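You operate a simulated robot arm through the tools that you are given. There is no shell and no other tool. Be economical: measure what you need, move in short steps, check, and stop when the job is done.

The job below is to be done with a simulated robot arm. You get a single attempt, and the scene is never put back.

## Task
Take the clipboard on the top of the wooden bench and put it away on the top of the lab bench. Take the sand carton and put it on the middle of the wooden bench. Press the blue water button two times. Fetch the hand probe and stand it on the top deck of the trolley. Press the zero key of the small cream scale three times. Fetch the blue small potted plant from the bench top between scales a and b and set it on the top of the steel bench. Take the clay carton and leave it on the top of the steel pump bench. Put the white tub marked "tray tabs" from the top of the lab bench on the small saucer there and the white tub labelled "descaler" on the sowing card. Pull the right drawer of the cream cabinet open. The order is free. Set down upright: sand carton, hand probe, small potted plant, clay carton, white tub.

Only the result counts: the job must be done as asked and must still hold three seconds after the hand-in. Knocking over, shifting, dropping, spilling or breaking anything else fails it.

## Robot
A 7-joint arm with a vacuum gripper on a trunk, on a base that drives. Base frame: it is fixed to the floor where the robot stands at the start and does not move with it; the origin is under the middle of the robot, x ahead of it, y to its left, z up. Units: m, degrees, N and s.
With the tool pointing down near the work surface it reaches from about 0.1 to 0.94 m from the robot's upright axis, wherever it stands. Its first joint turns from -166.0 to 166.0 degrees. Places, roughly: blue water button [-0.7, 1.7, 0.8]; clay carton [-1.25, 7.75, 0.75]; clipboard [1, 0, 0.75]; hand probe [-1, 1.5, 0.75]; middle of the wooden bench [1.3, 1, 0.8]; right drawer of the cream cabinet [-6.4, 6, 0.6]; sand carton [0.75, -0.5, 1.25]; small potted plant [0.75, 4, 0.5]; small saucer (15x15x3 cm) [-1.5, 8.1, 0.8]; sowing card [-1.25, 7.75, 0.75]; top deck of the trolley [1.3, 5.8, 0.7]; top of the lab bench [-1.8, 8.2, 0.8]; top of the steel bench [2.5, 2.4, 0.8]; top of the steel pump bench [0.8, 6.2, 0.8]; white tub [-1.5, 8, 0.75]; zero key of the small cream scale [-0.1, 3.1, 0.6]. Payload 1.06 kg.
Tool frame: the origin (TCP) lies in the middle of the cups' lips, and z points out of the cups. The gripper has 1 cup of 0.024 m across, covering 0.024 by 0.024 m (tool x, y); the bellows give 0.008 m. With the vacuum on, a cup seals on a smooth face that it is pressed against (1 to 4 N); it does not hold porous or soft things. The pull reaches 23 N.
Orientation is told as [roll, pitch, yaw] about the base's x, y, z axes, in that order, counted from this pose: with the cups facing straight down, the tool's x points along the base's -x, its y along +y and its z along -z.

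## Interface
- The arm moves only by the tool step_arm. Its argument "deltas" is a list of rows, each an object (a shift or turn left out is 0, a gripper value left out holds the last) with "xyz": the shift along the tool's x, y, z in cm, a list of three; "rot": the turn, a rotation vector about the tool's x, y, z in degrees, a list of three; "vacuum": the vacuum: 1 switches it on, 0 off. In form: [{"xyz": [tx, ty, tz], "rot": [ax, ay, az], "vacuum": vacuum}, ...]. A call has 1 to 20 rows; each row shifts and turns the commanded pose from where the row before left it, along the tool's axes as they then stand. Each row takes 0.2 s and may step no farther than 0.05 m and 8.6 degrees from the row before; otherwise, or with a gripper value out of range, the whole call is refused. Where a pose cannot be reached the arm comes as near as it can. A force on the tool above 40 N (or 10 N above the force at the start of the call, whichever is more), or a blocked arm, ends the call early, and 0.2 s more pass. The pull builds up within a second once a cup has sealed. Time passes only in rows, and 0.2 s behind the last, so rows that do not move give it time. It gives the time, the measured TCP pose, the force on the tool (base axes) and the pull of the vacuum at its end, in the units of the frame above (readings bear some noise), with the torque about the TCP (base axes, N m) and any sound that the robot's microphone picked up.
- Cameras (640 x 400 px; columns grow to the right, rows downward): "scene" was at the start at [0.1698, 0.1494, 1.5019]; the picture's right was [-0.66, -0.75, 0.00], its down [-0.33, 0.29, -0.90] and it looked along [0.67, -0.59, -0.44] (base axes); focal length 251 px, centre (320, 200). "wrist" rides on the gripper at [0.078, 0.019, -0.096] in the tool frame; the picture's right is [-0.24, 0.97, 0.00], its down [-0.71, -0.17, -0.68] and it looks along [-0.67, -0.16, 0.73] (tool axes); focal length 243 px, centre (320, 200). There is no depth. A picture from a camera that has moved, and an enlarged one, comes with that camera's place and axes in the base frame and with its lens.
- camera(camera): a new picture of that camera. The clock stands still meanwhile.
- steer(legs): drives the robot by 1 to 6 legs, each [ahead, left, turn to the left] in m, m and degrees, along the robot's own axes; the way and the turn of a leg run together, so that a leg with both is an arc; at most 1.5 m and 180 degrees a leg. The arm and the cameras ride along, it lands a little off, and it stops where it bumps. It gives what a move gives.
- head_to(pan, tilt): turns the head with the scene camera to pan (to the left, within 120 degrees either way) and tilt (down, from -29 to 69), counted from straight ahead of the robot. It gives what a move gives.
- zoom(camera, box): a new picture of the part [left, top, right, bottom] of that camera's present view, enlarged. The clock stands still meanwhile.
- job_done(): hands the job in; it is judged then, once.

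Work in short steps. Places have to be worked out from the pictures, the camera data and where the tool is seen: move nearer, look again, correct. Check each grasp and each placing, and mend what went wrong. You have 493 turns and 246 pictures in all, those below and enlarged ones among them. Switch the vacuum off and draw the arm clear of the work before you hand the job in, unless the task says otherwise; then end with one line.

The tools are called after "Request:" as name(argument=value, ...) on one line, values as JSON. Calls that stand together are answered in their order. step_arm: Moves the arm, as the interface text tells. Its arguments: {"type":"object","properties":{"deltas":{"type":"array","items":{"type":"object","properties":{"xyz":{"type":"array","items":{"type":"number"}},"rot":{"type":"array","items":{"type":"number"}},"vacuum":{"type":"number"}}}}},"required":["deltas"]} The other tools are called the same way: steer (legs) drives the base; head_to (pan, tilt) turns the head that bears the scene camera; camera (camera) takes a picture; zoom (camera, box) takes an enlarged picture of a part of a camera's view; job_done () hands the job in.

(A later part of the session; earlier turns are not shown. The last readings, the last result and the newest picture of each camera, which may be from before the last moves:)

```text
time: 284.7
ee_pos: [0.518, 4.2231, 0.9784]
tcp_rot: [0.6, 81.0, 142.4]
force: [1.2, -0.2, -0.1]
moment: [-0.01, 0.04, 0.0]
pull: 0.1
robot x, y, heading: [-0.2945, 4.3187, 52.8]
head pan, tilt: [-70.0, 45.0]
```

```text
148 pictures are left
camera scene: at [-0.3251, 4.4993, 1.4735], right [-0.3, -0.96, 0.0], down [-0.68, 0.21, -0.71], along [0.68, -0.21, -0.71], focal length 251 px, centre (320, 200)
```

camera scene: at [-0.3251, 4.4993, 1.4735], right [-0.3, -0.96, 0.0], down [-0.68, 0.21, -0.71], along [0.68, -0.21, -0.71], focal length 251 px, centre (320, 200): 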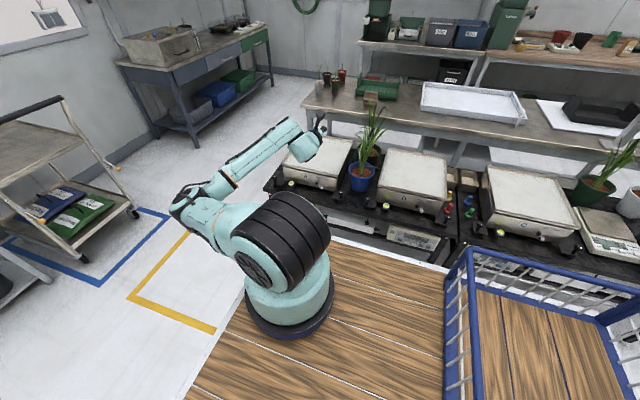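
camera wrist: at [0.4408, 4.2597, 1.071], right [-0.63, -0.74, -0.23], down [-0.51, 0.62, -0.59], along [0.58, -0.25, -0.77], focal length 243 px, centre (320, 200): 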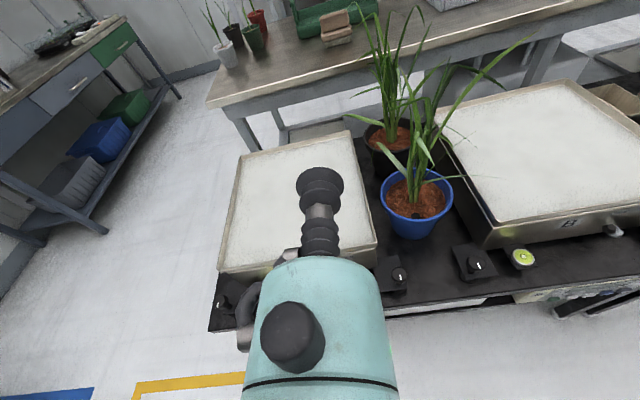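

The arm is folded awkwardly. Unwind half of the flip (camera to the side) to relieve the wrist and see whether the tool can then go fully horizontal.

Request:
step_arm(deltas=[{"rot": [0, 0, -8.5]}, {"rot": [0, 0, -8.5]}, {"rot": [0, 0, -8.5]}, {"rot": [0, 0, -8.5]}, {"rot": [0, 0, -8.5]}, {"rot": [0, 0, -8.5]}, {"rot": [0, 0, -8.5]}, {"rot": [0, 0, -8.5]}, {"rot": [0, 0, -8.5]}, {"rot": [0, 0, -8.5]}])

Request:
camera(camera="scene")

Request:
camera(camera="wrist")

```text
time: 286.9
ee_pos: [0.5267, 4.2295, 0.9864]
tcp_rot: [81.9, 5.0, -127.9]
force: [0.5, -0.5, 0.2]
moment: [0.0, -0.01, -0.02]
pull: 0.1
out of reach, approached as far as the arm can: row 1
robot x, y, heading: [-0.2984, 4.319, 52.8]
head pan, tilt: [-70.0, 45.0]
```

```text
147 pictures are left
camera scene: at [-0.3251, 4.4994, 1.4735], right [-0.29, -0.96, 0.0], down [-0.68, 0.21, -0.71], along [0.68, -0.21, -0.71], focal length 251 px, centre (320, 200)
```

scene: 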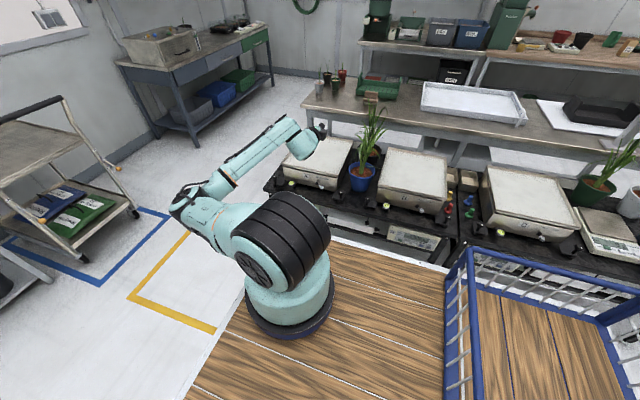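

```text
146 pictures are left
camera wrist: at [0.4995, 4.3455, 1.0263], right [-0.09, -0.33, 0.94], down [-0.98, -0.12, -0.13], along [0.16, -0.94, -0.32], focal length 243 px, centre (320, 200)
```

wrist: 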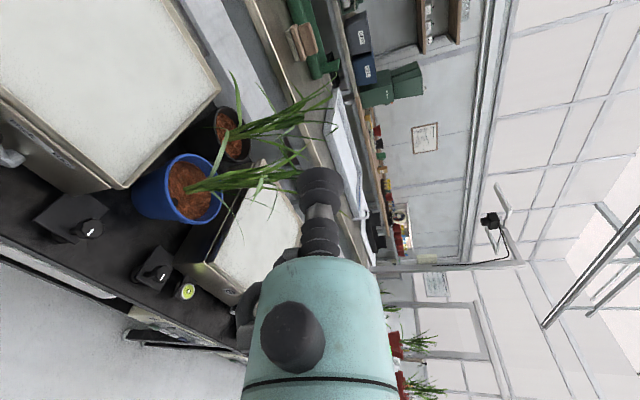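

The pot's side is visible. Now level the tool, shift to the pot's centre line, and try to lower.

Request:
step_arm(deltas=[{"xyz": [-4.9, 0, 0]}, {"xyz": [-4.9, 0, 0]}, {"xyz": [-4.9, 0, 0]}, {"rot": [-8, 0, 0]}, {"xyz": [0, -4.5, 0]}, {"xyz": [0, -4.5, 0]}, {"xyz": [0, -4.5, 0]}])

Request:
camera(camera="wrist")

```text
time: 288.5
ee_pos: [0.5628, 4.2318, 1.0231]
tcp_rot: [89.1, 5.1, -128.7]
force: [-0.6, -0.6, -0.6]
moment: [0.01, 0.0, 0.01]
pull: 0.0
out of reach, approached as far as the arm can: row 1, 2, 3, 4, 5, 6, 7
robot x, y, heading: [-0.2937, 4.3201, 52.8]
head pan, tilt: [-70.0, 45.0]
```

```text
145 pictures are left
camera wrist: at [0.5352, 4.3518, 1.0508], right [-0.19, -0.26, 0.95], down [-0.97, -0.11, -0.22], along [0.16, -0.96, -0.23], focal length 243 px, centre (320, 200)
```

wrist: 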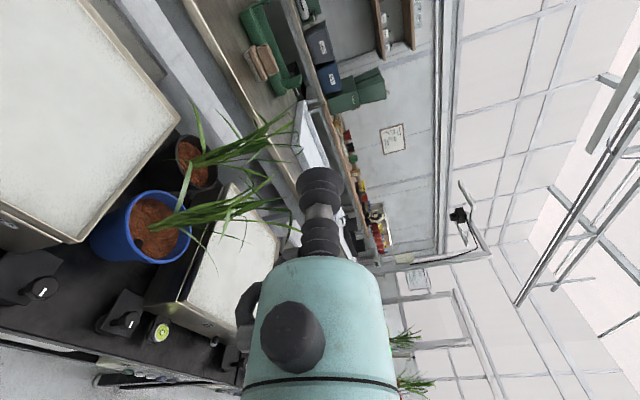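

The elbow is stuck sideways. Return to tool-down with raised height to reset the posture.

Request:
step_arm(deltas=[{"rot": [8, 0, 0], "xyz": [0, 2, 0]}, {"rot": [8, 0, 0], "xyz": [0, 2, 0]}, {"rot": [8, 0, 0], "xyz": [0, 2, 0]}, {"rot": [8, 0, 0]}, {"rot": [8, 0, 0]}, {"rot": [8, 0, 0]}, {"rot": [8, 0, 0]}, {"rot": [8, 0, 0]}, {"rot": [8, 0, 0]}, {"rot": [8, 0, 0]}, {"rot": [8, 0, 0]}])

Request:
camera(camera="scene")

```text
time: 290.9
ee_pos: [0.5643, 4.2263, 1.0818]
tcp_rot: [2.2, 5.0, -127.6]
force: [-0.5, 0.9, 0.1]
moment: [0.04, -0.03, 0.03]
pull: 0.0
robot x, y, heading: [-0.2989, 4.3148, 53.1]
head pan, tilt: [-70.0, 45.0]
```

```text
144 pictures are left
camera scene: at [-0.3253, 4.4996, 1.4734], right [-0.29, -0.96, 0.0], down [-0.68, 0.21, -0.71], along [0.68, -0.21, -0.71], focal length 251 px, centre (320, 200)
```

scene: 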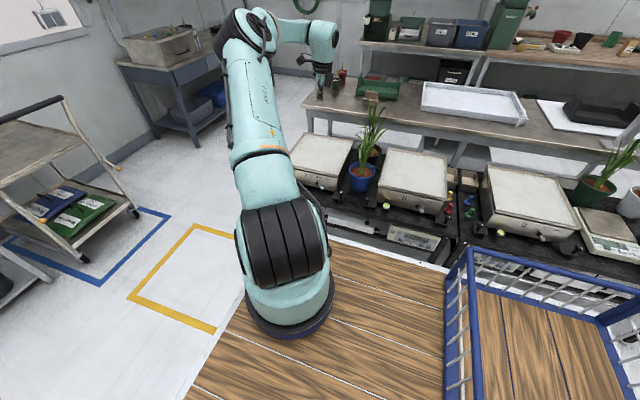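

Now rotate the tool yaw to ≈55° (camera on the B side), a posture that worked before.

Request:
step_arm(deltas=[{"rot": [0, 0, -8.5]}, {"rot": [0, 0, -8.5]}, {"rot": [0, 0, -8.5]}, {"rot": [0, 0, -8.5]}, {"rot": [0, 0, -8.5]}, {"rot": [0, 0, -8.5]}, {"rot": [0, 0, -8.5]}, {"rot": [0, 0, -8.5]}, {"rot": [0, 0, -8.5]}, {"rot": [0, 0, -8.5]}, {"rot": [0, 0, -8.5]}, {"rot": [0, 0, -8.5]}, {"rot": [0, 0, -8.5]}, {"rot": [0, 0, -8.5]}, {"rot": [0, 0, -8.5]}, {"rot": [0, 0, -8.5]}, {"rot": [0, 0, -8.5]}, {"rot": [0, 0, -8.5]}, {"rot": [0, 0, -8.5]}, {"rot": [0, 0, -8.5]}])

Request:
camera(camera="scene")

```text
time: 295.1
ee_pos: [0.5633, 4.2254, 1.0817]
tcp_rot: [-1.4, -5.4, 42.6]
force: [-0.6, 0.1, 0.6]
moment: [-0.01, 0.02, 0.0]
pull: 0.1
robot x, y, heading: [-0.2944, 4.3148, 52.8]
head pan, tilt: [-70.0, 45.0]
```

```text
143 pictures are left
camera scene: at [-0.3251, 4.4993, 1.4735], right [-0.29, -0.96, 0.0], down [-0.68, 0.21, -0.71], along [0.68, -0.21, -0.71], focal length 251 px, centre (320, 200)
```

scene: 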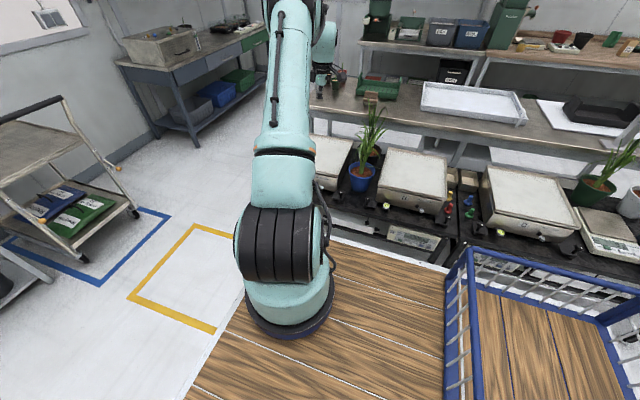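

Elbow is up again. Back the base 12 cm further, align over the pot's centre line and tilt to horizontal.

Request:
steer(legs=[[0, 0.12, 0]])

Request:
step_arm(deltas=[{"rot": [-1.4, 5.4, 0]}, {"rot": [0, 0, -5.2]}, {"rot": [0, 0, -5.2]}, {"xyz": [4.1, -2.5, 0]}, {"xyz": [4.1, -2.5, 0]}, {"xyz": [4.1, -2.5, 0]}, {"xyz": [4.1, -2.5, 0]}, {"xyz": [0, -2, 0], "rot": [8, 0, 0]}, {"rot": [8, 0, 0]}, {"rot": [8, 0, 0]}, {"rot": [8, 0, 0]}, {"rot": [8, 0, 0]}, {"rot": [8, 0, 0]}])

Request:
camera(camera="scene")

```text
time: 296.3
ee_pos: [0.4671, 4.3012, 1.0819]
tcp_rot: [-1.4, -5.4, 42.5]
force: [-0.3, 0.7, 0.9]
moment: [0.01, 0.02, -0.03]
pull: 0.0
robot x, y, heading: [-0.395, 4.3881, 53.0]
head pan, tilt: [-70.0, 45.0]
```

```text
time: 299.1
ee_pos: [0.4625, 4.0955, 1.0825]
tcp_rot: [-48.0, 0.1, 52.8]
force: [0.0, -0.7, 0.4]
moment: [0.02, -0.02, 0.05]
pull: 0.2
out of reach, approached as far as the arm can: row 7
robot x, y, heading: [-0.3932, 4.3913, 52.9]
head pan, tilt: [-70.0, 45.0]
```

```text
142 pictures are left
camera scene: at [-0.4216, 4.5717, 1.4735], right [-0.29, -0.96, 0.0], down [-0.68, 0.21, -0.71], along [0.68, -0.21, -0.71], focal length 251 px, centre (320, 200)
```

scene: 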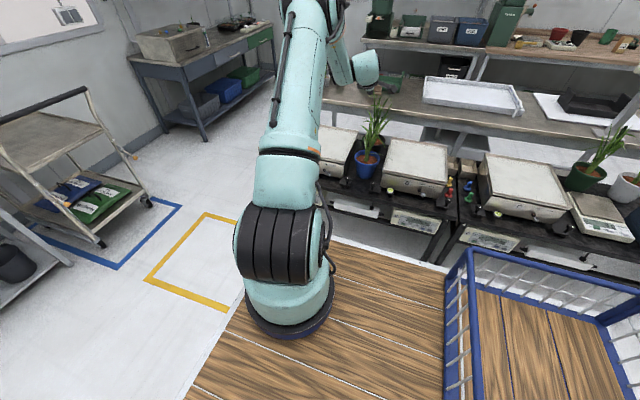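

Natural posture with 48° tilt. Lower 27 cm, then complete the tilt.

Request:
step_arm(deltas=[{"xyz": [0, 3.34, 3.01]}, {"xyz": [0, 3.34, 3.01]}, {"xyz": [0, 3.34, 3.01]}, {"xyz": [0, 3.34, 3.01]}, {"xyz": [0, 3.34, 3.01]}, {"xyz": [0, 3.34, 3.01]}, {"rot": [7, 0, 0]}, {"rot": [7, 0, 0]}, {"rot": [7, 0, 0]}, {"rot": [7, 0, 0]}, {"rot": [7, 0, 0]}, {"rot": [7, 0, 0]}])

Request:
camera(camera="wrist")

Request:
camera(camera="scene")

```text
time: 301.7
ee_pos: [0.4641, 4.0969, 0.8122]
tcp_rot: [-90.1, 0.0, 53.0]
force: [-0.7, -0.6, -0.1]
moment: [0.02, -0.04, 0.01]
pull: 0.0
robot x, y, heading: [-0.3955, 4.3859, 53.1]
head pan, tilt: [-70.0, 45.0]
```

```text
141 pictures are left
camera wrist: at [0.3401, 4.0932, 0.7945], right [0.14, 0.19, -0.97], down [-0.12, 0.98, 0.17], along [0.98, 0.09, 0.16], focal length 243 px, centre (320, 200)
```

wrist: 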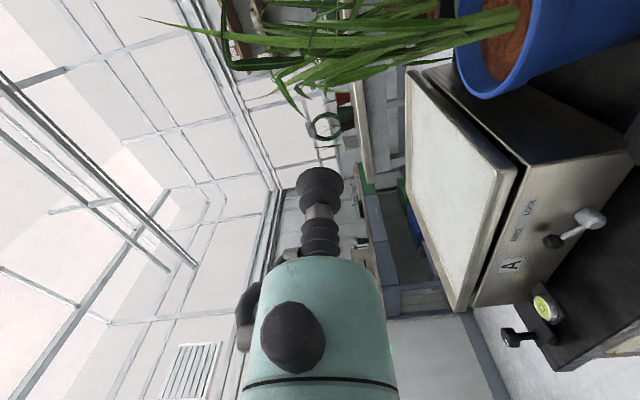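

```text
140 pictures are left
camera scene: at [-0.4216, 4.5719, 1.4735], right [-0.29, -0.96, 0.0], down [-0.68, 0.21, -0.71], along [0.68, -0.21, -0.71], focal length 251 px, centre (320, 200)
```

scene: 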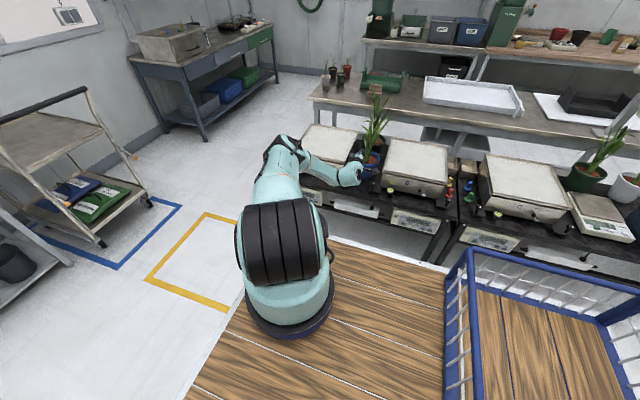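

Tool is exactly horizontal and well placed. Lower 15 cm and look again.

Request:
step_arm(deltas=[{"xyz": [0, 5, 0]}, {"xyz": [0, 5, 0]}, {"xyz": [0, 5, 0]}])

Request:
camera(camera="wrist")

Request:
zoom(camera="scene", box=[290, 80, 450, 240])

```text
time: 302.5
ee_pos: [0.4634, 4.1015, 0.6608]
tcp_rot: [-89.4, 0.5, 53.2]
force: [1.2, 1.9, -0.5]
moment: [-0.03, -0.07, -0.11]
pull: 0.1
robot x, y, heading: [-0.3962, 4.3888, 53.1]
head pan, tilt: [-70.0, 45.0]
```

```text
139 pictures are left
camera wrist: at [0.339, 4.0973, 0.6438], right [0.13, 0.19, -0.97], down [-0.12, 0.98, 0.17], along [0.98, 0.1, 0.15], focal length 243 px, centre (320, 200)
```

wrist: 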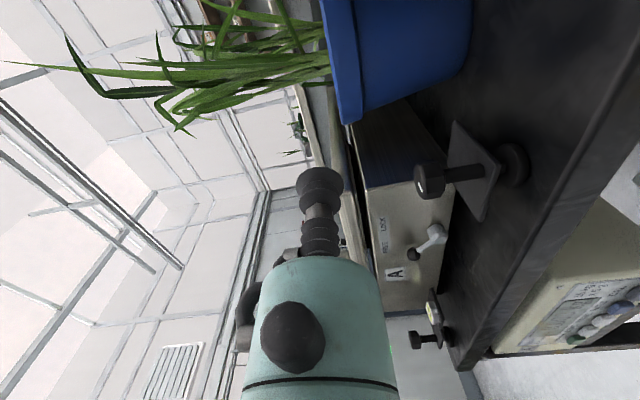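

```text
2.50 times, centred on (370, 160) of scene
camera zoom: at [-0.4208, 4.5731, 1.4734], right [-0.29, -0.96, 0.0], down [-0.68, 0.21, -0.71], along [0.68, -0.21, -0.71], focal length 628 px, centre (195, 300)
```

zoom: 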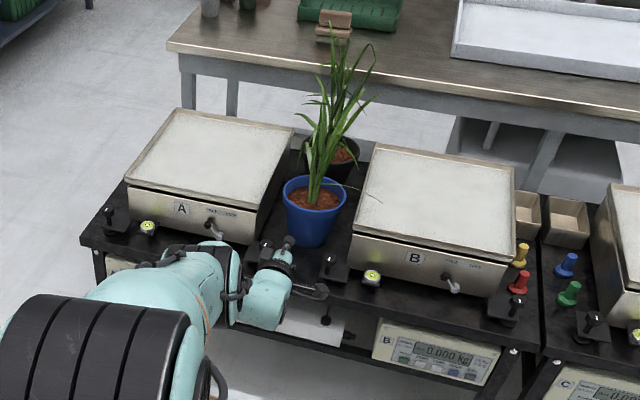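

Pot body spans z≈0.525–0.62; grip at ≈0.585. The camera would hit a small knob on the B side, so roll the tool 45° to lift the camera.

Request:
step_arm(deltas=[{"rot": [0, 0, -7.5]}, {"rot": [0, 0, -7.5]}, {"rot": [0, 0, -7.5]}, {"rot": [0, 0, -7.5]}, {"rot": [0, 0, -7.5]}, {"rot": [0, 0, -7.5]}])

Request:
camera(camera="wrist")

```text
time: 303.9
ee_pos: [0.4624, 4.097, 0.6618]
tcp_rot: [-89.8, 45.1, 52.9]
force: [-0.2, 0.4, 0.5]
moment: [-0.01, 0.01, -0.02]
pull: 0.1
robot x, y, heading: [-0.3918, 4.3855, 52.9]
head pan, tilt: [-70.0, 45.0]
```

```text
137 pictures are left
camera wrist: at [0.345, 4.1007, 0.7056], right [-0.32, -0.42, -0.85], down [-0.17, 0.91, -0.38], along [0.93, 0.03, -0.36], focal length 243 px, centre (320, 200)
```

wrist: 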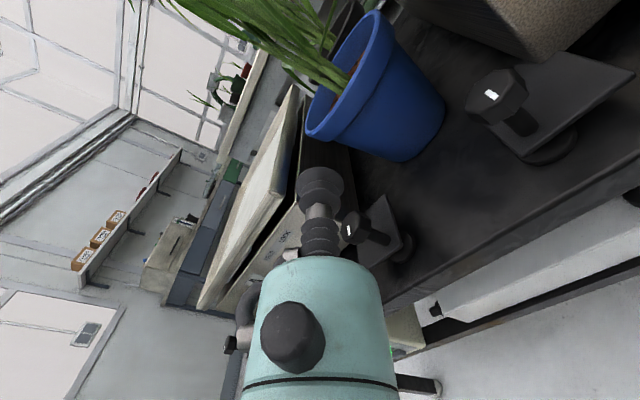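

Camera is clear now and sees the pot. Lower 7.5 cm, advance 9 cm, and check.

Request:
step_arm(deltas=[{"xyz": [-2.7, 2.7, 0]}, {"xyz": [-2.7, 2.7, 0]}, {"xyz": [0, 0, 3]}, {"xyz": [0, 0, 3]}, {"xyz": [0, 0, 3]}])

Request:
camera(camera="wrist")

Request:
zoom(camera="scene", box=[290, 80, 450, 240])

```text
time: 305.1
ee_pos: [0.496, 4.0991, 0.6823]
tcp_rot: [-89.9, 45.0, 53.0]
force: [1.0, -0.2, -0.5]
moment: [0.02, -0.03, -0.04]
pull: 0.0
out of reach, approached as far as the arm can: row 1, 2, 3, 4, 5
robot x, y, heading: [-0.3956, 4.3865, 53.1]
head pan, tilt: [-70.0, 45.0]
```

```text
136 pictures are left
camera wrist: at [0.3783, 4.1012, 0.7261], right [-0.32, -0.42, -0.85], down [-0.17, 0.91, -0.38], along [0.93, 0.03, -0.36], focal length 243 px, centre (320, 200)
```

wrist: 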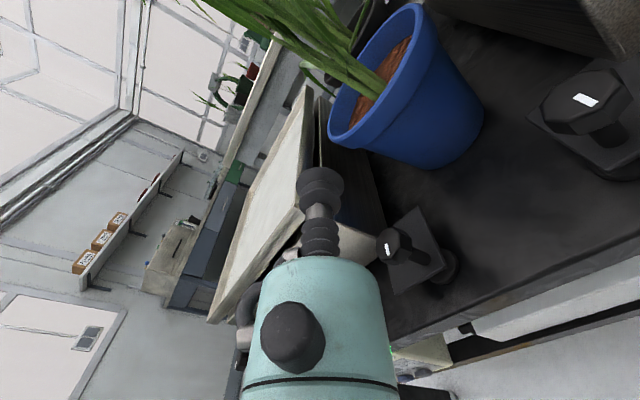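

```text
2.50 times, centred on (370, 160) of scene
camera zoom: at [-0.4214, 4.5721, 1.4735], right [-0.29, -0.96, 0.0], down [-0.68, 0.21, -0.71], along [0.68, -0.21, -0.71], focal length 628 px, centre (195, 300)
```

zoom: 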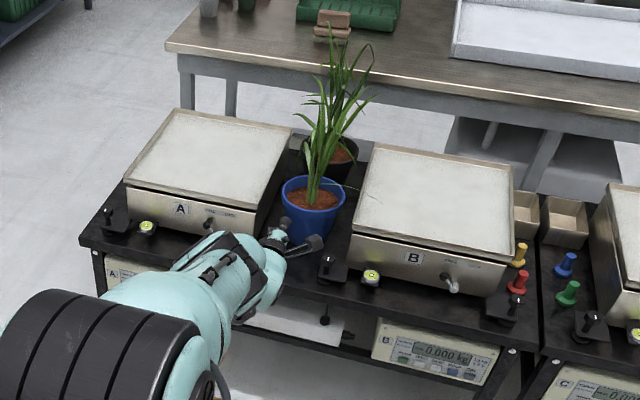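

Reach limit; back the tool off 6 cm, raise slightly, bring the base 16 cm closer.

Request:
step_arm(deltas=[{"xyz": [0, 0, -3]}, {"xyz": [0, 0, -3]}, {"xyz": [0, 0, -3]}])

Request:
steer(legs=[[0, -0.14, 0]])

Request:
camera(camera="wrist")

```text
time: 305.9
ee_pos: [0.4248, 4.152, 0.6865]
tcp_rot: [-90.0, 45.0, 52.8]
force: [-0.7, -0.1, 0.1]
moment: [0.02, 0.0, 0.01]
pull: 0.0
robot x, y, heading: [-0.3912, 4.3896, 52.7]
head pan, tilt: [-70.0, 45.0]
```

```text
time: 307.2
ee_pos: [0.5331, 4.0705, 0.6861]
tcp_rot: [-89.9, 45.0, 52.7]
force: [-0.7, 0.8, -1.2]
moment: [-0.01, -0.03, -0.01]
pull: 0.1
robot x, y, heading: [-0.2847, 4.3065, 52.9]
head pan, tilt: [-70.0, 45.0]
```

```text
134 pictures are left
camera wrist: at [0.4149, 4.074, 0.7293], right [-0.32, -0.41, -0.85], down [-0.17, 0.91, -0.38], along [0.93, 0.02, -0.36], focal length 243 px, centre (320, 200)
```

wrist: 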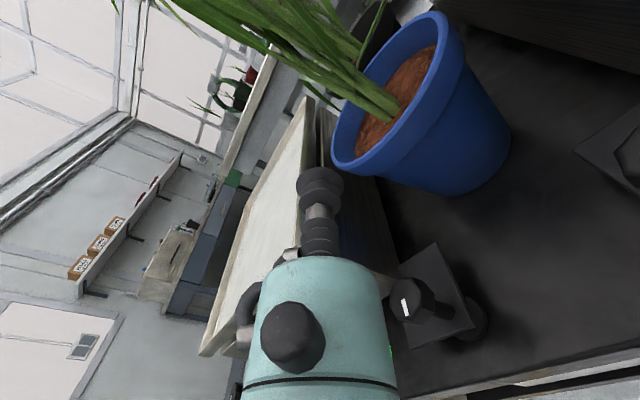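

Now 10 cm down and 3 cm sideways, watching the knobs.

Request:
step_arm(deltas=[{"xyz": [-1.7, 3.07, 0]}, {"xyz": [-1.7, 3.07, 0]}, {"xyz": [-1.7, 3.07, 0]}])

Request:
camera(camera="wrist")

Request:
zoom(camera="scene", box=[290, 80, 450, 240])

```text
time: 308.0
ee_pos: [0.5176, 4.0518, 0.6096]
tcp_rot: [-90.1, 45.1, 52.8]
force: [0.0, -0.1, 0.1]
moment: [0.03, -0.02, -0.01]
pull: 0.0
out of reach, approached as far as the arm can: row 3
robot x, y, heading: [-0.2884, 4.3065, 53.0]
head pan, tilt: [-70.0, 45.0]
```

```text
133 pictures are left
camera wrist: at [0.3996, 4.0556, 0.6524], right [-0.32, -0.42, -0.85], down [-0.17, 0.91, -0.38], along [0.93, 0.02, -0.36], focal length 243 px, centre (320, 200)
```

wrist: 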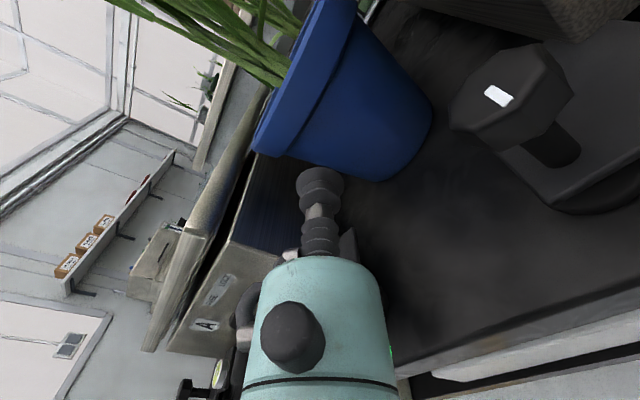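

```text
2.50 times, centred on (370, 160) of scene
camera zoom: at [-0.3134, 4.4906, 1.4735], right [-0.29, -0.96, 0.0], down [-0.68, 0.21, -0.71], along [0.68, -0.21, -0.71], focal length 628 px, centre (195, 300)
```

zoom: 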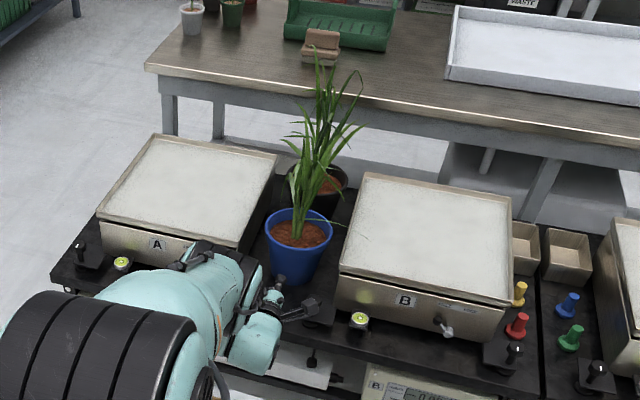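

Again limited at z≈0.61. Back off 8 cm, bring the base 10 cm closer, then lower.

Request:
step_arm(deltas=[{"xyz": [0, 0, -4]}, {"xyz": [0, 0, -4]}])

Request:
steer(legs=[[0, -0.1, 0]])

Request:
step_arm(deltas=[{"xyz": [-1.0, 1.0, 0]}, {"xyz": [-0.8, 0.8, 0]}])

Request:
camera(camera="wrist")

```text
time: 308.6
ee_pos: [0.4532, 4.1002, 0.6079]
tcp_rot: [-90.1, 45.0, 52.7]
force: [-0.1, 0.1, -0.4]
moment: [-0.01, 0.01, 0.06]
pull: 0.0
robot x, y, heading: [-0.2857, 4.3038, 52.8]
head pan, tilt: [-70.0, 45.0]
```

```text
time: 309.8
ee_pos: [0.5386, 4.0377, 0.6069]
tcp_rot: [-89.9, 45.0, 52.9]
force: [-0.5, 0.2, 0.1]
moment: [0.01, -0.01, 0.01]
pull: 0.1
robot x, y, heading: [-0.2009, 4.2423, 52.9]
head pan, tilt: [-70.0, 45.0]
```

```text
time: 310.4
ee_pos: [0.5399, 4.0386, 0.5813]
tcp_rot: [-90.0, 45.0, 52.9]
force: [-0.8, -0.1, -0.3]
moment: [-0.01, -0.01, 0.01]
pull: 0.0
robot x, y, heading: [-0.2012, 4.2434, 52.9]
head pan, tilt: [-70.0, 45.0]
```

```text
131 pictures are left
camera wrist: at [0.4215, 4.0413, 0.6251], right [-0.32, -0.41, -0.85], down [-0.17, 0.91, -0.38], along [0.93, 0.03, -0.36], focal length 243 px, centre (320, 200)
```

wrist: 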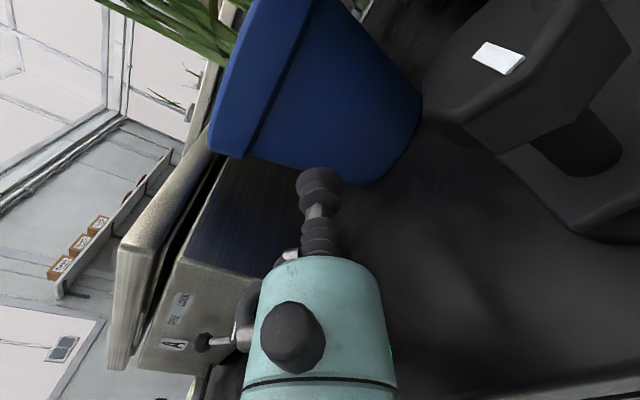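

About 4 cm from the pot wall. Advance with vacuum on in small steps.

Request:
step_arm(deltas=[{"xyz": [0, 0, 2], "vacuum": 1}, {"xyz": [0, 0, 0.7]}, {"xyz": [0, 0, 0.5]}, {}])

```text
time: 311.4
ee_pos: [0.5673, 4.0183, 0.5857]
tcp_rot: [-90.0, 44.9, 53.0]
force: [-0.8, -0.8, -0.4]
moment: [-0.02, -0.03, 0.01]
pull: 0.1
out of reach, approached as far as the arm can: row 2
robot x, y, heading: [-0.2025, 4.2453, 52.8]
head pan, tilt: [-70.0, 45.0]
```

Request:
step_arm(deltas=[{"xyz": [0, 0, 0.5]}, {"xyz": [0, 0, 0.5]}, {"xyz": [0, 0, 0.4]}, {}])

Request:
camera(camera="wrist")

```text
time: 312.4
ee_pos: [0.5809, 4.009, 0.5918]
tcp_rot: [-89.9, 45.0, 53.0]
force: [-2.3, 1.5, -2.2]
moment: [-0.02, -0.03, 0.02]
pull: 0.1
out of reach, approached as far as the arm can: row 1, 2
robot x, y, heading: [-0.2032, 4.245, 52.8]
head pan, tilt: [-70.0, 45.0]
```

```text
130 pictures are left
camera wrist: at [0.4625, 4.0121, 0.6355], right [-0.32, -0.41, -0.85], down [-0.17, 0.91, -0.38], along [0.93, 0.03, -0.36], focal length 243 px, centre (320, 200)
```

wrist: 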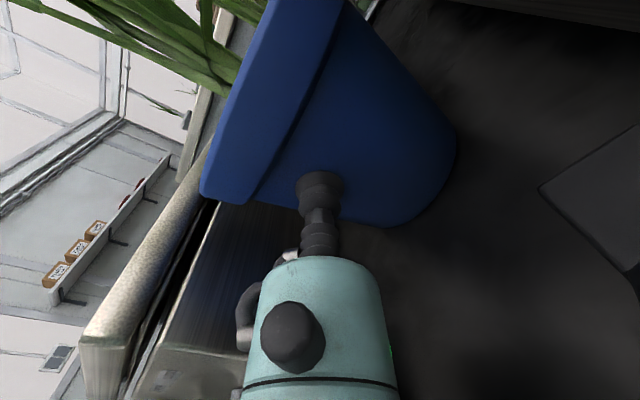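

Touching with ~2.7 N but no seal — likely the wall's taper. Back off, bring base 5 cm closer, tilt the tool ~7° upward and retry.

Request:
step_arm(deltas=[{"xyz": [0, 0, -4]}, {"xyz": [0, 0, -3]}])

Request:
steer(legs=[[0, -0.06, 0]])

Request:
step_arm(deltas=[{"rot": [2.5, 2.5, 0]}, {"rot": [2.5, 2.5, 0]}, {}])

Request:
camera(camera="wrist")

```text
time: 313.0
ee_pos: [0.5256, 4.0506, 0.5931]
tcp_rot: [-90.2, 45.0, 52.7]
force: [-0.1, 0.0, 0.7]
moment: [0.0, -0.01, -0.02]
pull: 0.1
robot x, y, heading: [-0.2022, 4.243, 53.2]
head pan, tilt: [-70.0, 45.0]
```

```text
time: 314.0
ee_pos: [0.5729, 4.0185, 0.5918]
tcp_rot: [-89.9, 45.0, 52.9]
force: [0.6, 0.2, 0.0]
moment: [0.02, 0.01, 0.02]
pull: 0.0
robot x, y, heading: [-0.1584, 4.2076, 53.2]
head pan, tilt: [-70.0, 45.0]
```

```text
time: 314.8
ee_pos: [0.5714, 4.019, 0.5914]
tcp_rot: [-100.1, 44.6, 45.9]
force: [0.7, 0.3, 0.4]
moment: [0.01, 0.0, -0.01]
pull: 0.0
robot x, y, heading: [-0.1562, 4.2079, 53.2]
head pan, tilt: [-70.0, 45.0]
```

```text
129 pictures are left
camera wrist: at [0.4497, 4.0247, 0.6231], right [-0.23, -0.48, -0.85], down [-0.13, 0.88, -0.46], along [0.96, 0.0, -0.26], focal length 243 px, centre (320, 200)
```

wrist: 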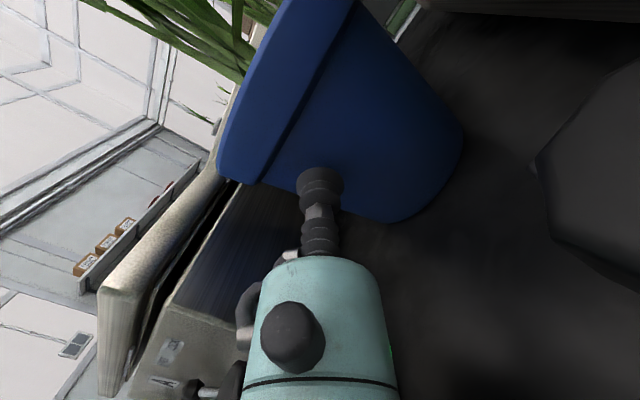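

Tool now tilted up 7°. Advance gently with vacuum.

Request:
step_arm(deltas=[{"xyz": [0, 0, 0.8], "vacuum": 1}, {"xyz": [0, 0, 0.5]}, {}])

```text
time: 315.6
ee_pos: [0.5826, 4.0096, 0.5974]
tcp_rot: [-99.8, 44.6, 45.9]
force: [-1.4, 1.7, 0.3]
moment: [-0.07, -0.16, -0.01]
pull: 22.5
out of reach, approached as far as the arm can: row 1
robot x, y, heading: [-0.1523, 4.2107, 53.1]
head pan, tilt: [-70.0, 45.0]
```

Sealed (22.5 N). Lift slowly.

Request:
step_arm(deltas=[{"xyz": [0.7, -0.7, 0.12]}, {"xyz": [1.05, -1.05, 0.18]}, {"xyz": [1.4, -1.4, 0.24]}, {}])

Request:
camera(camera="wrist")

```text
time: 316.6
ee_pos: [0.583, 4.0091, 0.6422]
tcp_rot: [-99.9, 44.6, 45.9]
force: [0.2, -0.8, -5.3]
moment: [0.19, 0.19, -0.01]
pull: 22.9
robot x, y, heading: [-0.1553, 4.2076, 53.5]
head pan, tilt: [-70.0, 45.0]
```

```text
128 pictures are left
camera wrist: at [0.4606, 4.0151, 0.6735], right [-0.23, -0.48, -0.85], down [-0.13, 0.88, -0.46], along [0.96, 0.0, -0.27], focal length 243 px, centre (320, 200)
```

wrist: 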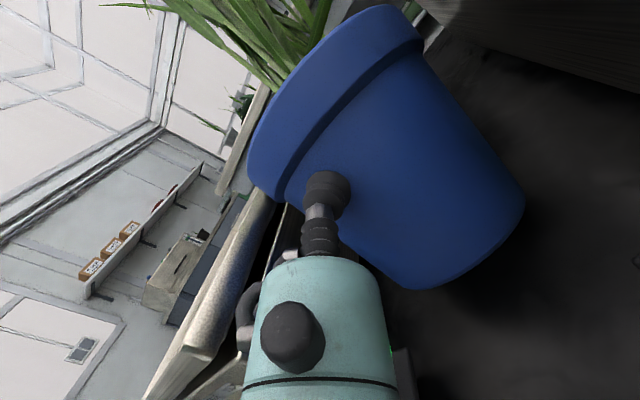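

Holding well (weight ≈5 N). Raise to about z 1.15 and draw it in.

Request:
step_arm(deltas=[{"xyz": [2.1, -2.1, 0.36]}, {"xyz": [2.1, -2.1, 0.36]}, {"xyz": [2.1, -2.1, 0.36]}, {"xyz": [2.1, -2.1, 0.36]}, {"xyz": [2.1, -2.1, 0.36]}, {"xyz": [2.1, -2.1, 0.36]}, {"xyz": [2.1, -2.1, 0.36]}, {"xyz": [2.1, -2.1, 0.36]}, {"xyz": [2.1, -2.1, 0.36]}, {"xyz": [2.1, -2.1, 0.36]}, {"xyz": [2.1, -2.1, 0.36]}, {"xyz": [2.1, -2.1, 0.36]}])

Request:
camera(camera="scene")

```text
time: 319.2
ee_pos: [0.5842, 4.0091, 1.0022]
tcp_rot: [-99.8, 44.5, 45.9]
force: [0.2, 0.6, 0.4]
moment: [0.01, 0.0, 0.02]
pull: 0.0
robot x, y, heading: [-0.1548, 4.2101, 53.0]
head pan, tilt: [-70.0, 45.0]
```

```text
127 pictures are left
camera scene: at [-0.1838, 4.3923, 1.4735], right [-0.29, -0.96, 0.0], down [-0.68, 0.21, -0.71], along [0.68, -0.21, -0.71], focal length 251 px, centre (320, 200)
```

scene: 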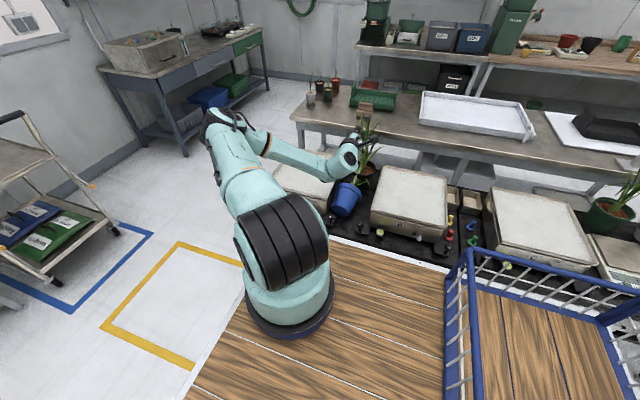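

The seal broke and the pot dropped. Inspect how it lies.

Request:
zoom(camera="scene", box=[270, 110, 430, 260])

Request:
camera(camera="wrist")

```text
2.67 times, centred on (350, 185) of scene
camera zoom: at [-0.1838, 4.3923, 1.4735], right [-0.29, -0.96, 0.0], down [-0.68, 0.21, -0.71], along [0.68, -0.21, -0.71], focal length 670 px, centre (240, 240)
```

zoom: 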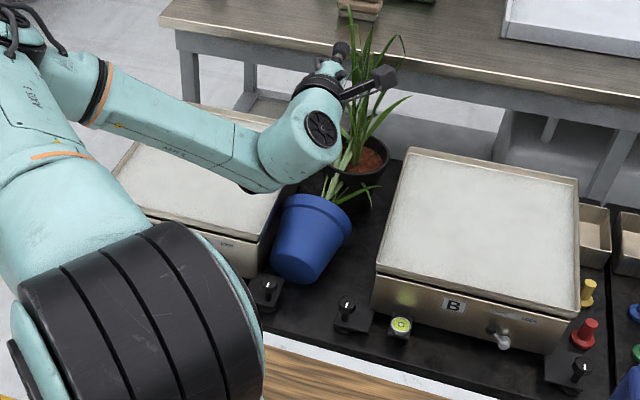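

```text
125 pictures are left
camera wrist: at [0.4627, 4.0145, 1.0332], right [-0.23, -0.48, -0.85], down [-0.13, 0.88, -0.46], along [0.96, 0.0, -0.26], focal length 243 px, centre (320, 200)
```

wrist: 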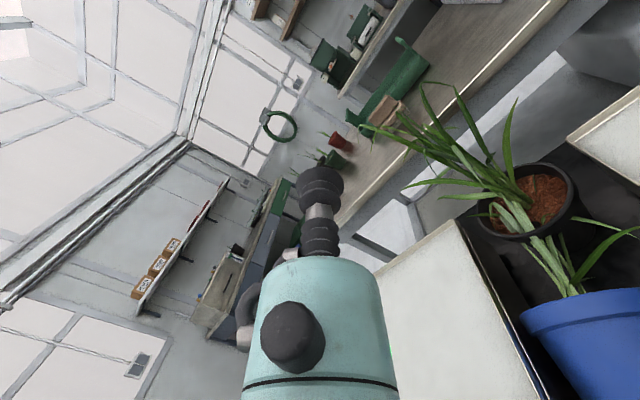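

The pot leans back (~25°) on the black pot behind it, still on the bench. A leaning grip with the tool pointing down gives less peel moment. Back off, tilt the tool to point ~25° below horizontal and look.

Request:
step_arm(deltas=[{"xyz": [0, 0, -4], "vacuum": 0}, {"xyz": [0, 0, -4]}, {"xyz": [0, 0, -4]}, {"rot": [-5.66, -5.66, 0]}, {"rot": [-5.66, -5.66, 0]}, {"rot": [-5.66, -5.66, 0]}, {"rot": [-5.66, -5.66, 0]}])

Request:
camera(camera="wrist")

```text
time: 320.8
ee_pos: [0.488, 4.0802, 0.9868]
tcp_rot: [-56.5, 39.8, 75.7]
force: [0.1, 0.1, -0.1]
moment: [0.01, 0.03, -0.05]
pull: 0.0
robot x, y, heading: [-0.1564, 4.2088, 53.2]
head pan, tilt: [-70.0, 45.0]
```

```text
124 pictures are left
camera wrist: at [0.392, 4.0679, 1.0659], right [-0.6, -0.2, -0.77], down [-0.25, 0.97, -0.05], along [0.76, 0.16, -0.63], focal length 243 px, centre (320, 200)
```

wrist: 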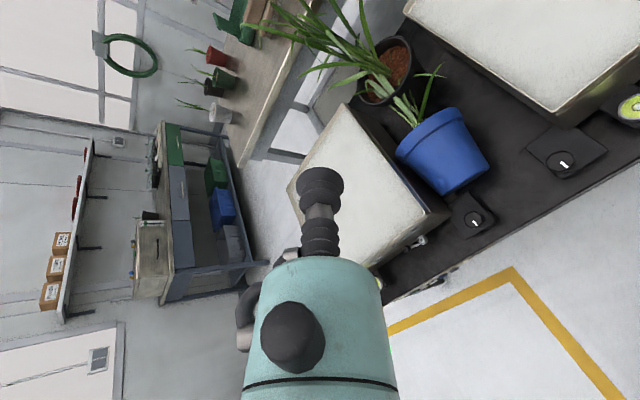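

The pot leans ~45°. Tilt 15° further (40° below horizontal) and get axes.

Request:
step_arm(deltas=[{"rot": [-5.3, -5.3, 0]}, {"rot": [-5.3, -5.3, 0]}])

Request:
camera(camera="wrist")

```text
time: 321.4
ee_pos: [0.4883, 4.0829, 0.9857]
tcp_rot: [-40.0, 32.7, 85.6]
force: [-0.3, -0.3, -1.3]
moment: [-0.02, 0.01, -0.01]
pull: 0.0
robot x, y, heading: [-0.1573, 4.2081, 53.1]
head pan, tilt: [-70.0, 45.0]
```

```text
123 pictures are left
camera wrist: at [0.4097, 4.0552, 1.0817], right [-0.75, -0.08, -0.65], down [-0.24, 0.96, 0.15], along [0.61, 0.27, -0.74], focal length 243 px, centre (320, 200)
```

wrist: 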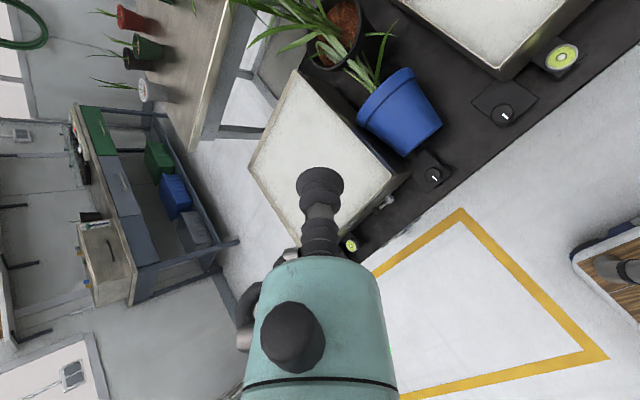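

Lean is nearer 55–60°. Tilt 10° more and approach to 7 cm short of the upper wall point ≈[0.594,4.017,0.643].

Request:
step_arm(deltas=[{"rot": [-3.54, -3.54, 0]}, {"rot": [-3.54, -3.54, 0]}, {"xyz": [-1.38, 1.14, 3.87]}, {"xyz": [-1.38, 1.14, 3.87]}, {"xyz": [-1.38, 1.14, 3.87]}, {"xyz": [-1.38, 1.14, 3.87]}, {"xyz": [-1.38, 1.14, 3.87]}, {"xyz": [-1.38, 1.14, 3.87]}])

Request:
camera(camera="wrist")

Request:
zoom(camera="scene", box=[270, 110, 430, 260])

```text
time: 323.2
ee_pos: [0.5477, 4.0523, 0.7426]
tcp_rot: [-30.7, 27.0, 90.3]
force: [0.3, -0.4, -0.5]
moment: [0.01, 0.03, 0.02]
pull: 0.1
robot x, y, heading: [-0.1515, 4.2093, 53.0]
head pan, tilt: [-70.0, 45.0]
```

```text
122 pictures are left
camera wrist: at [0.4817, 4.0144, 0.8438], right [-0.84, -0.02, -0.55], down [-0.21, 0.94, 0.28], along [0.51, 0.35, -0.79], focal length 243 px, centre (320, 200)
```

wrist: 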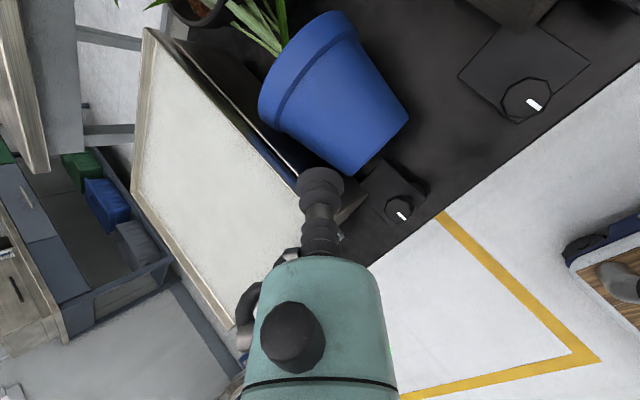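

```text
2.67 times, centred on (350, 185) of scene
camera zoom: at [-0.184, 4.3923, 1.4735], right [-0.29, -0.96, 0.0], down [-0.68, 0.21, -0.71], along [0.68, -0.21, -0.71], focal length 670 px, centre (240, 240)
```

zoom: 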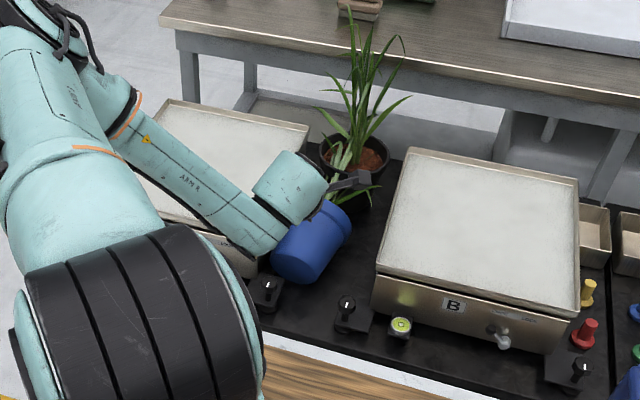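

The pot is actually lying almost on its side; so it can be gripped from above with little peel moment. Raise and bring the tool to pointing down for a proper look.

Request:
step_arm(deltas=[{"xyz": [0, 0, -4]}, {"xyz": [0, 0, -4]}, {"xyz": [0, 0, -4]}, {"rot": [-5.5, -5.5, 0]}, {"rot": [-5.5, -5.5, 0]}, {"rot": [-5.5, -5.5, 0]}, {"rot": [-5.5, -5.5, 0]}, {"rot": [-5.5, -5.5, 0]}])

Request:
camera(camera="wrist")

```text
time: 325.0
ee_pos: [0.4861, 4.0959, 0.8333]
tcp_rot: [-0.8, 0.9, 97.8]
force: [0.4, -0.1, 0.6]
moment: [-0.05, 0.02, -0.01]
pull: 0.2
robot x, y, heading: [-0.1567, 4.2067, 52.8]
head pan, tilt: [-70.0, 45.0]
```

```text
120 pictures are left
camera wrist: at [0.4763, 4.0178, 0.9307], right [-0.99, 0.1, -0.02], down [0.06, 0.73, 0.68], along [0.08, 0.67, -0.74], focal length 243 px, centre (320, 200)
```

wrist: 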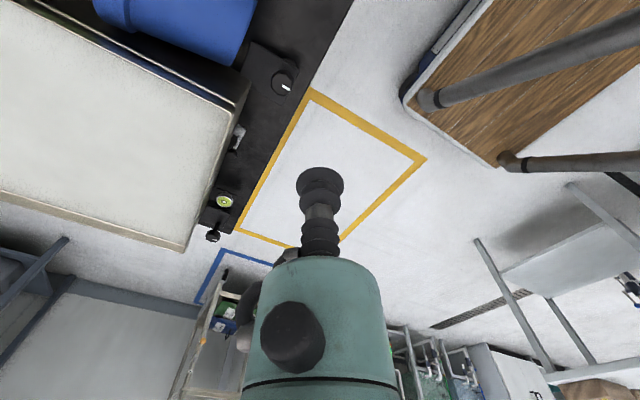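

Rotate yaw back to natural (−37°) so the camera looks over the pot.

Request:
step_arm(deltas=[{"rot": [0, 0, 8.4], "xyz": [0, 0, -1]}, {"rot": [0, 0, 8.4], "xyz": [0, 0, -1]}, {"rot": [0, 0, 8.4], "xyz": [0, 0, -1]}, {"rot": [0, 0, 8.4], "xyz": [0, 0, -1]}, {"rot": [0, 0, 8.4], "xyz": [0, 0, -1]}, {"rot": [0, 0, 8.4], "xyz": [0, 0, -1]}, {"rot": [0, 0, 8.4], "xyz": [0, 0, -1]}, {"rot": [0, 0, 8.4]}, {"rot": [0, 0, 8.4]}, {"rot": [0, 0, 8.4]}, {"rot": [0, 0, 8.4]}, {"rot": [0, 0, 8.4]}, {"rot": [0, 0, 8.4]}, {"rot": [0, 0, 8.4]}, {"rot": [0, 0, 8.4]}, {"rot": [0, 0, 8.4]}])

Request:
camera(camera="wrist")

```text
time: 328.4
ee_pos: [0.4858, 4.0961, 0.9016]
tcp_rot: [-0.1, -1.1, -36.6]
force: [0.0, -0.5, -0.2]
moment: [0.04, 0.01, 0.0]
pull: 0.0
robot x, y, heading: [-0.1575, 4.2091, 52.8]
head pan, tilt: [-70.0, 45.0]
```

```text
119 pictures are left
camera wrist: at [0.4326, 4.1593, 0.9971], right [0.77, 0.64, 0.0], down [0.46, -0.55, 0.7], along [0.45, -0.54, -0.72], focal length 243 px, centre (320, 200)
```

wrist: 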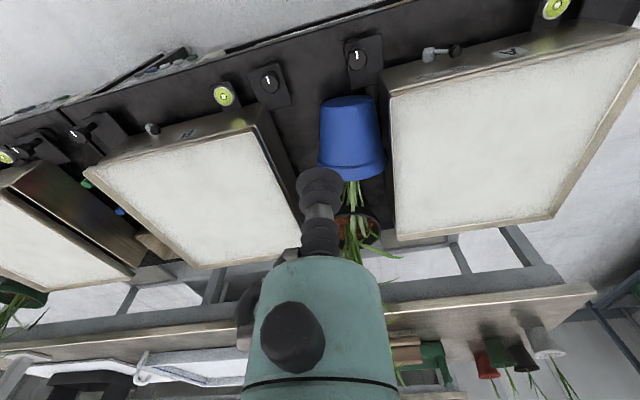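

Clear: the pot lies on its side, base toward the aisle, axis along +c, untouched neighbours. Grip it from above mid-wall ≈[0.601,4.034,0.637] with a 13° tilt.

Request:
step_arm(deltas=[{"xyz": [-3.24, 0.47, 0]}, {"xyz": [-3.24, 0.47, 0]}, {"xyz": [-3.24, 0.47, 0]}, {"xyz": [-3.24, 0.47, 0]}, {"xyz": [0, 0, 4]}, {"xyz": [0, 0, 4]}, {"xyz": [0, 0, 4]}, {"xyz": [0, 0, 4]}, {"xyz": [0, 0, 3]}, {"rot": [0, -6, 0]}, {"rot": [0, -6, 0]}])

Request:
camera(camera="wrist")

Request:
zoom(camera="scene", box=[270, 110, 430, 260])

```text
time: 330.8
ee_pos: [0.6045, 4.0323, 0.7148]
tcp_rot: [0.0, -13.2, -36.5]
force: [-0.3, -0.3, 0.6]
moment: [0.03, 0.02, -0.03]
pull: 0.0
robot x, y, heading: [-0.1525, 4.2092, 53.1]
head pan, tilt: [-70.0, 45.0]
```

```text
118 pictures are left
camera wrist: at [0.5369, 4.1065, 0.7912], right [0.76, 0.65, 0.05], down [0.33, -0.45, 0.83], along [0.56, -0.61, -0.56], focal length 243 px, centre (320, 200)
```

wrist: 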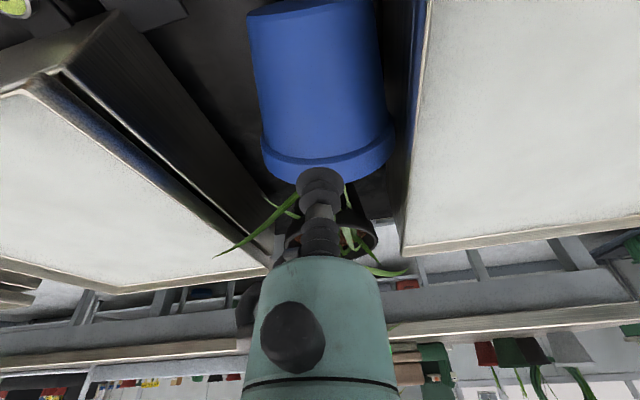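

```text
2.67 times, centred on (350, 185) of scene
camera zoom: at [-0.1837, 4.3922, 1.4735], right [-0.29, -0.96, 0.0], down [-0.68, 0.21, -0.71], along [0.68, -0.21, -0.71], focal length 670 px, centre (240, 240)
```

zoom: 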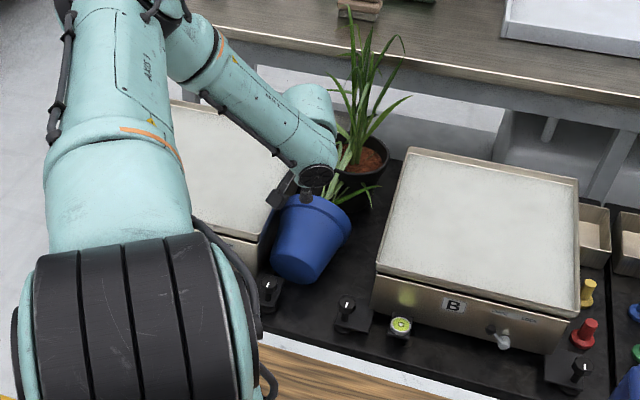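

Aligned laterally; shift 1.2 cm toward the pot's base and descend with vacuum.

Request:
step_arm(deltas=[{"xyz": [1.2, 0, 0]}, {"xyz": [0, 0, 3.5], "vacuum": 1}, {"xyz": [0, 0, 2]}, {"xyz": [0, 0, 0.7]}, {}])

```text
time: 332.0
ee_pos: [0.6059, 4.0297, 0.6522]
tcp_rot: [0.0, -13.0, -36.5]
force: [0.1, 0.1, 0.4]
moment: [0.0, -0.02, -0.01]
pull: 0.1
robot x, y, heading: [-0.1557, 4.2118, 52.7]
head pan, tilt: [-70.0, 45.0]
```

Request:
step_arm(deltas=[{"xyz": [0, 0, 0.6]}, {"xyz": [0, 0, 0.5]}, {"xyz": [0, 0, 0.5]}, {}])

```text
time: 333.0
ee_pos: [0.6091, 4.0283, 0.6367]
tcp_rot: [0.0, -13.1, -36.4]
force: [0.3, 0.2, 0.4]
moment: [-0.01, 0.0, -0.03]
pull: 0.2
robot x, y, heading: [-0.1565, 4.2094, 53.0]
head pan, tilt: [-70.0, 45.0]
```

Request:
step_arm(deltas=[{"xyz": [0, 0, 0.5]}, {"xyz": [0, 0, 0.4]}, {"xyz": [0, 0, 0.4]}, {}])

```text
time: 334.0
ee_pos: [0.6116, 4.0271, 0.6239]
tcp_rot: [0.0, -13.3, -36.4]
force: [0.2, 3.6, 13.6]
moment: [-0.17, -0.16, -0.16]
pull: 22.4
robot x, y, heading: [-0.153, 4.2087, 53.2]
head pan, tilt: [-70.0, 45.0]
```

Sealed from above. Lift slowly.

Request:
step_arm(deltas=[{"xyz": [-0.1, 0, -0.5]}, {"xyz": [-0.2, 0, -0.8]}, {"xyz": [-0.23, 0, -1]}, {"xyz": [-0.23, 0, -1]}, {"xyz": [-0.23, 0, -1]}, {"xyz": [-0.23, 0, -1]}, {}])

Request:
camera(camera="wrist")

```text
time: 335.6
ee_pos: [0.6113, 4.0253, 0.6769]
tcp_rot: [0.0, -13.2, -36.5]
force: [-0.6, 0.0, -8.9]
moment: [0.06, 0.01, -0.03]
pull: 22.9
robot x, y, heading: [-0.1579, 4.2093, 52.9]
head pan, tilt: [-70.0, 45.0]
```

```text
116 pictures are left
camera wrist: at [0.5433, 4.1003, 0.7542], right [0.76, 0.65, 0.05], down [0.33, -0.46, 0.83], along [0.56, -0.61, -0.56], focal length 243 px, centre (320, 200)
```

wrist: 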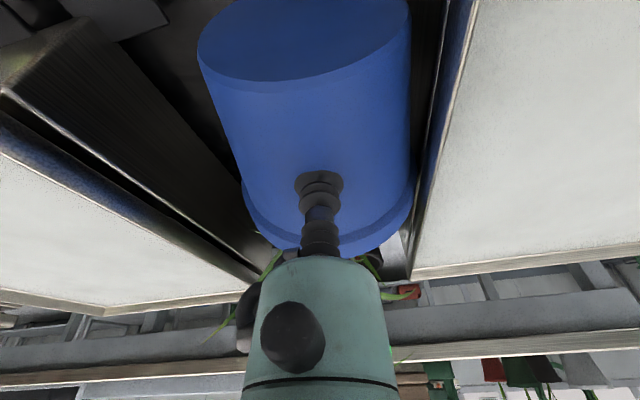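

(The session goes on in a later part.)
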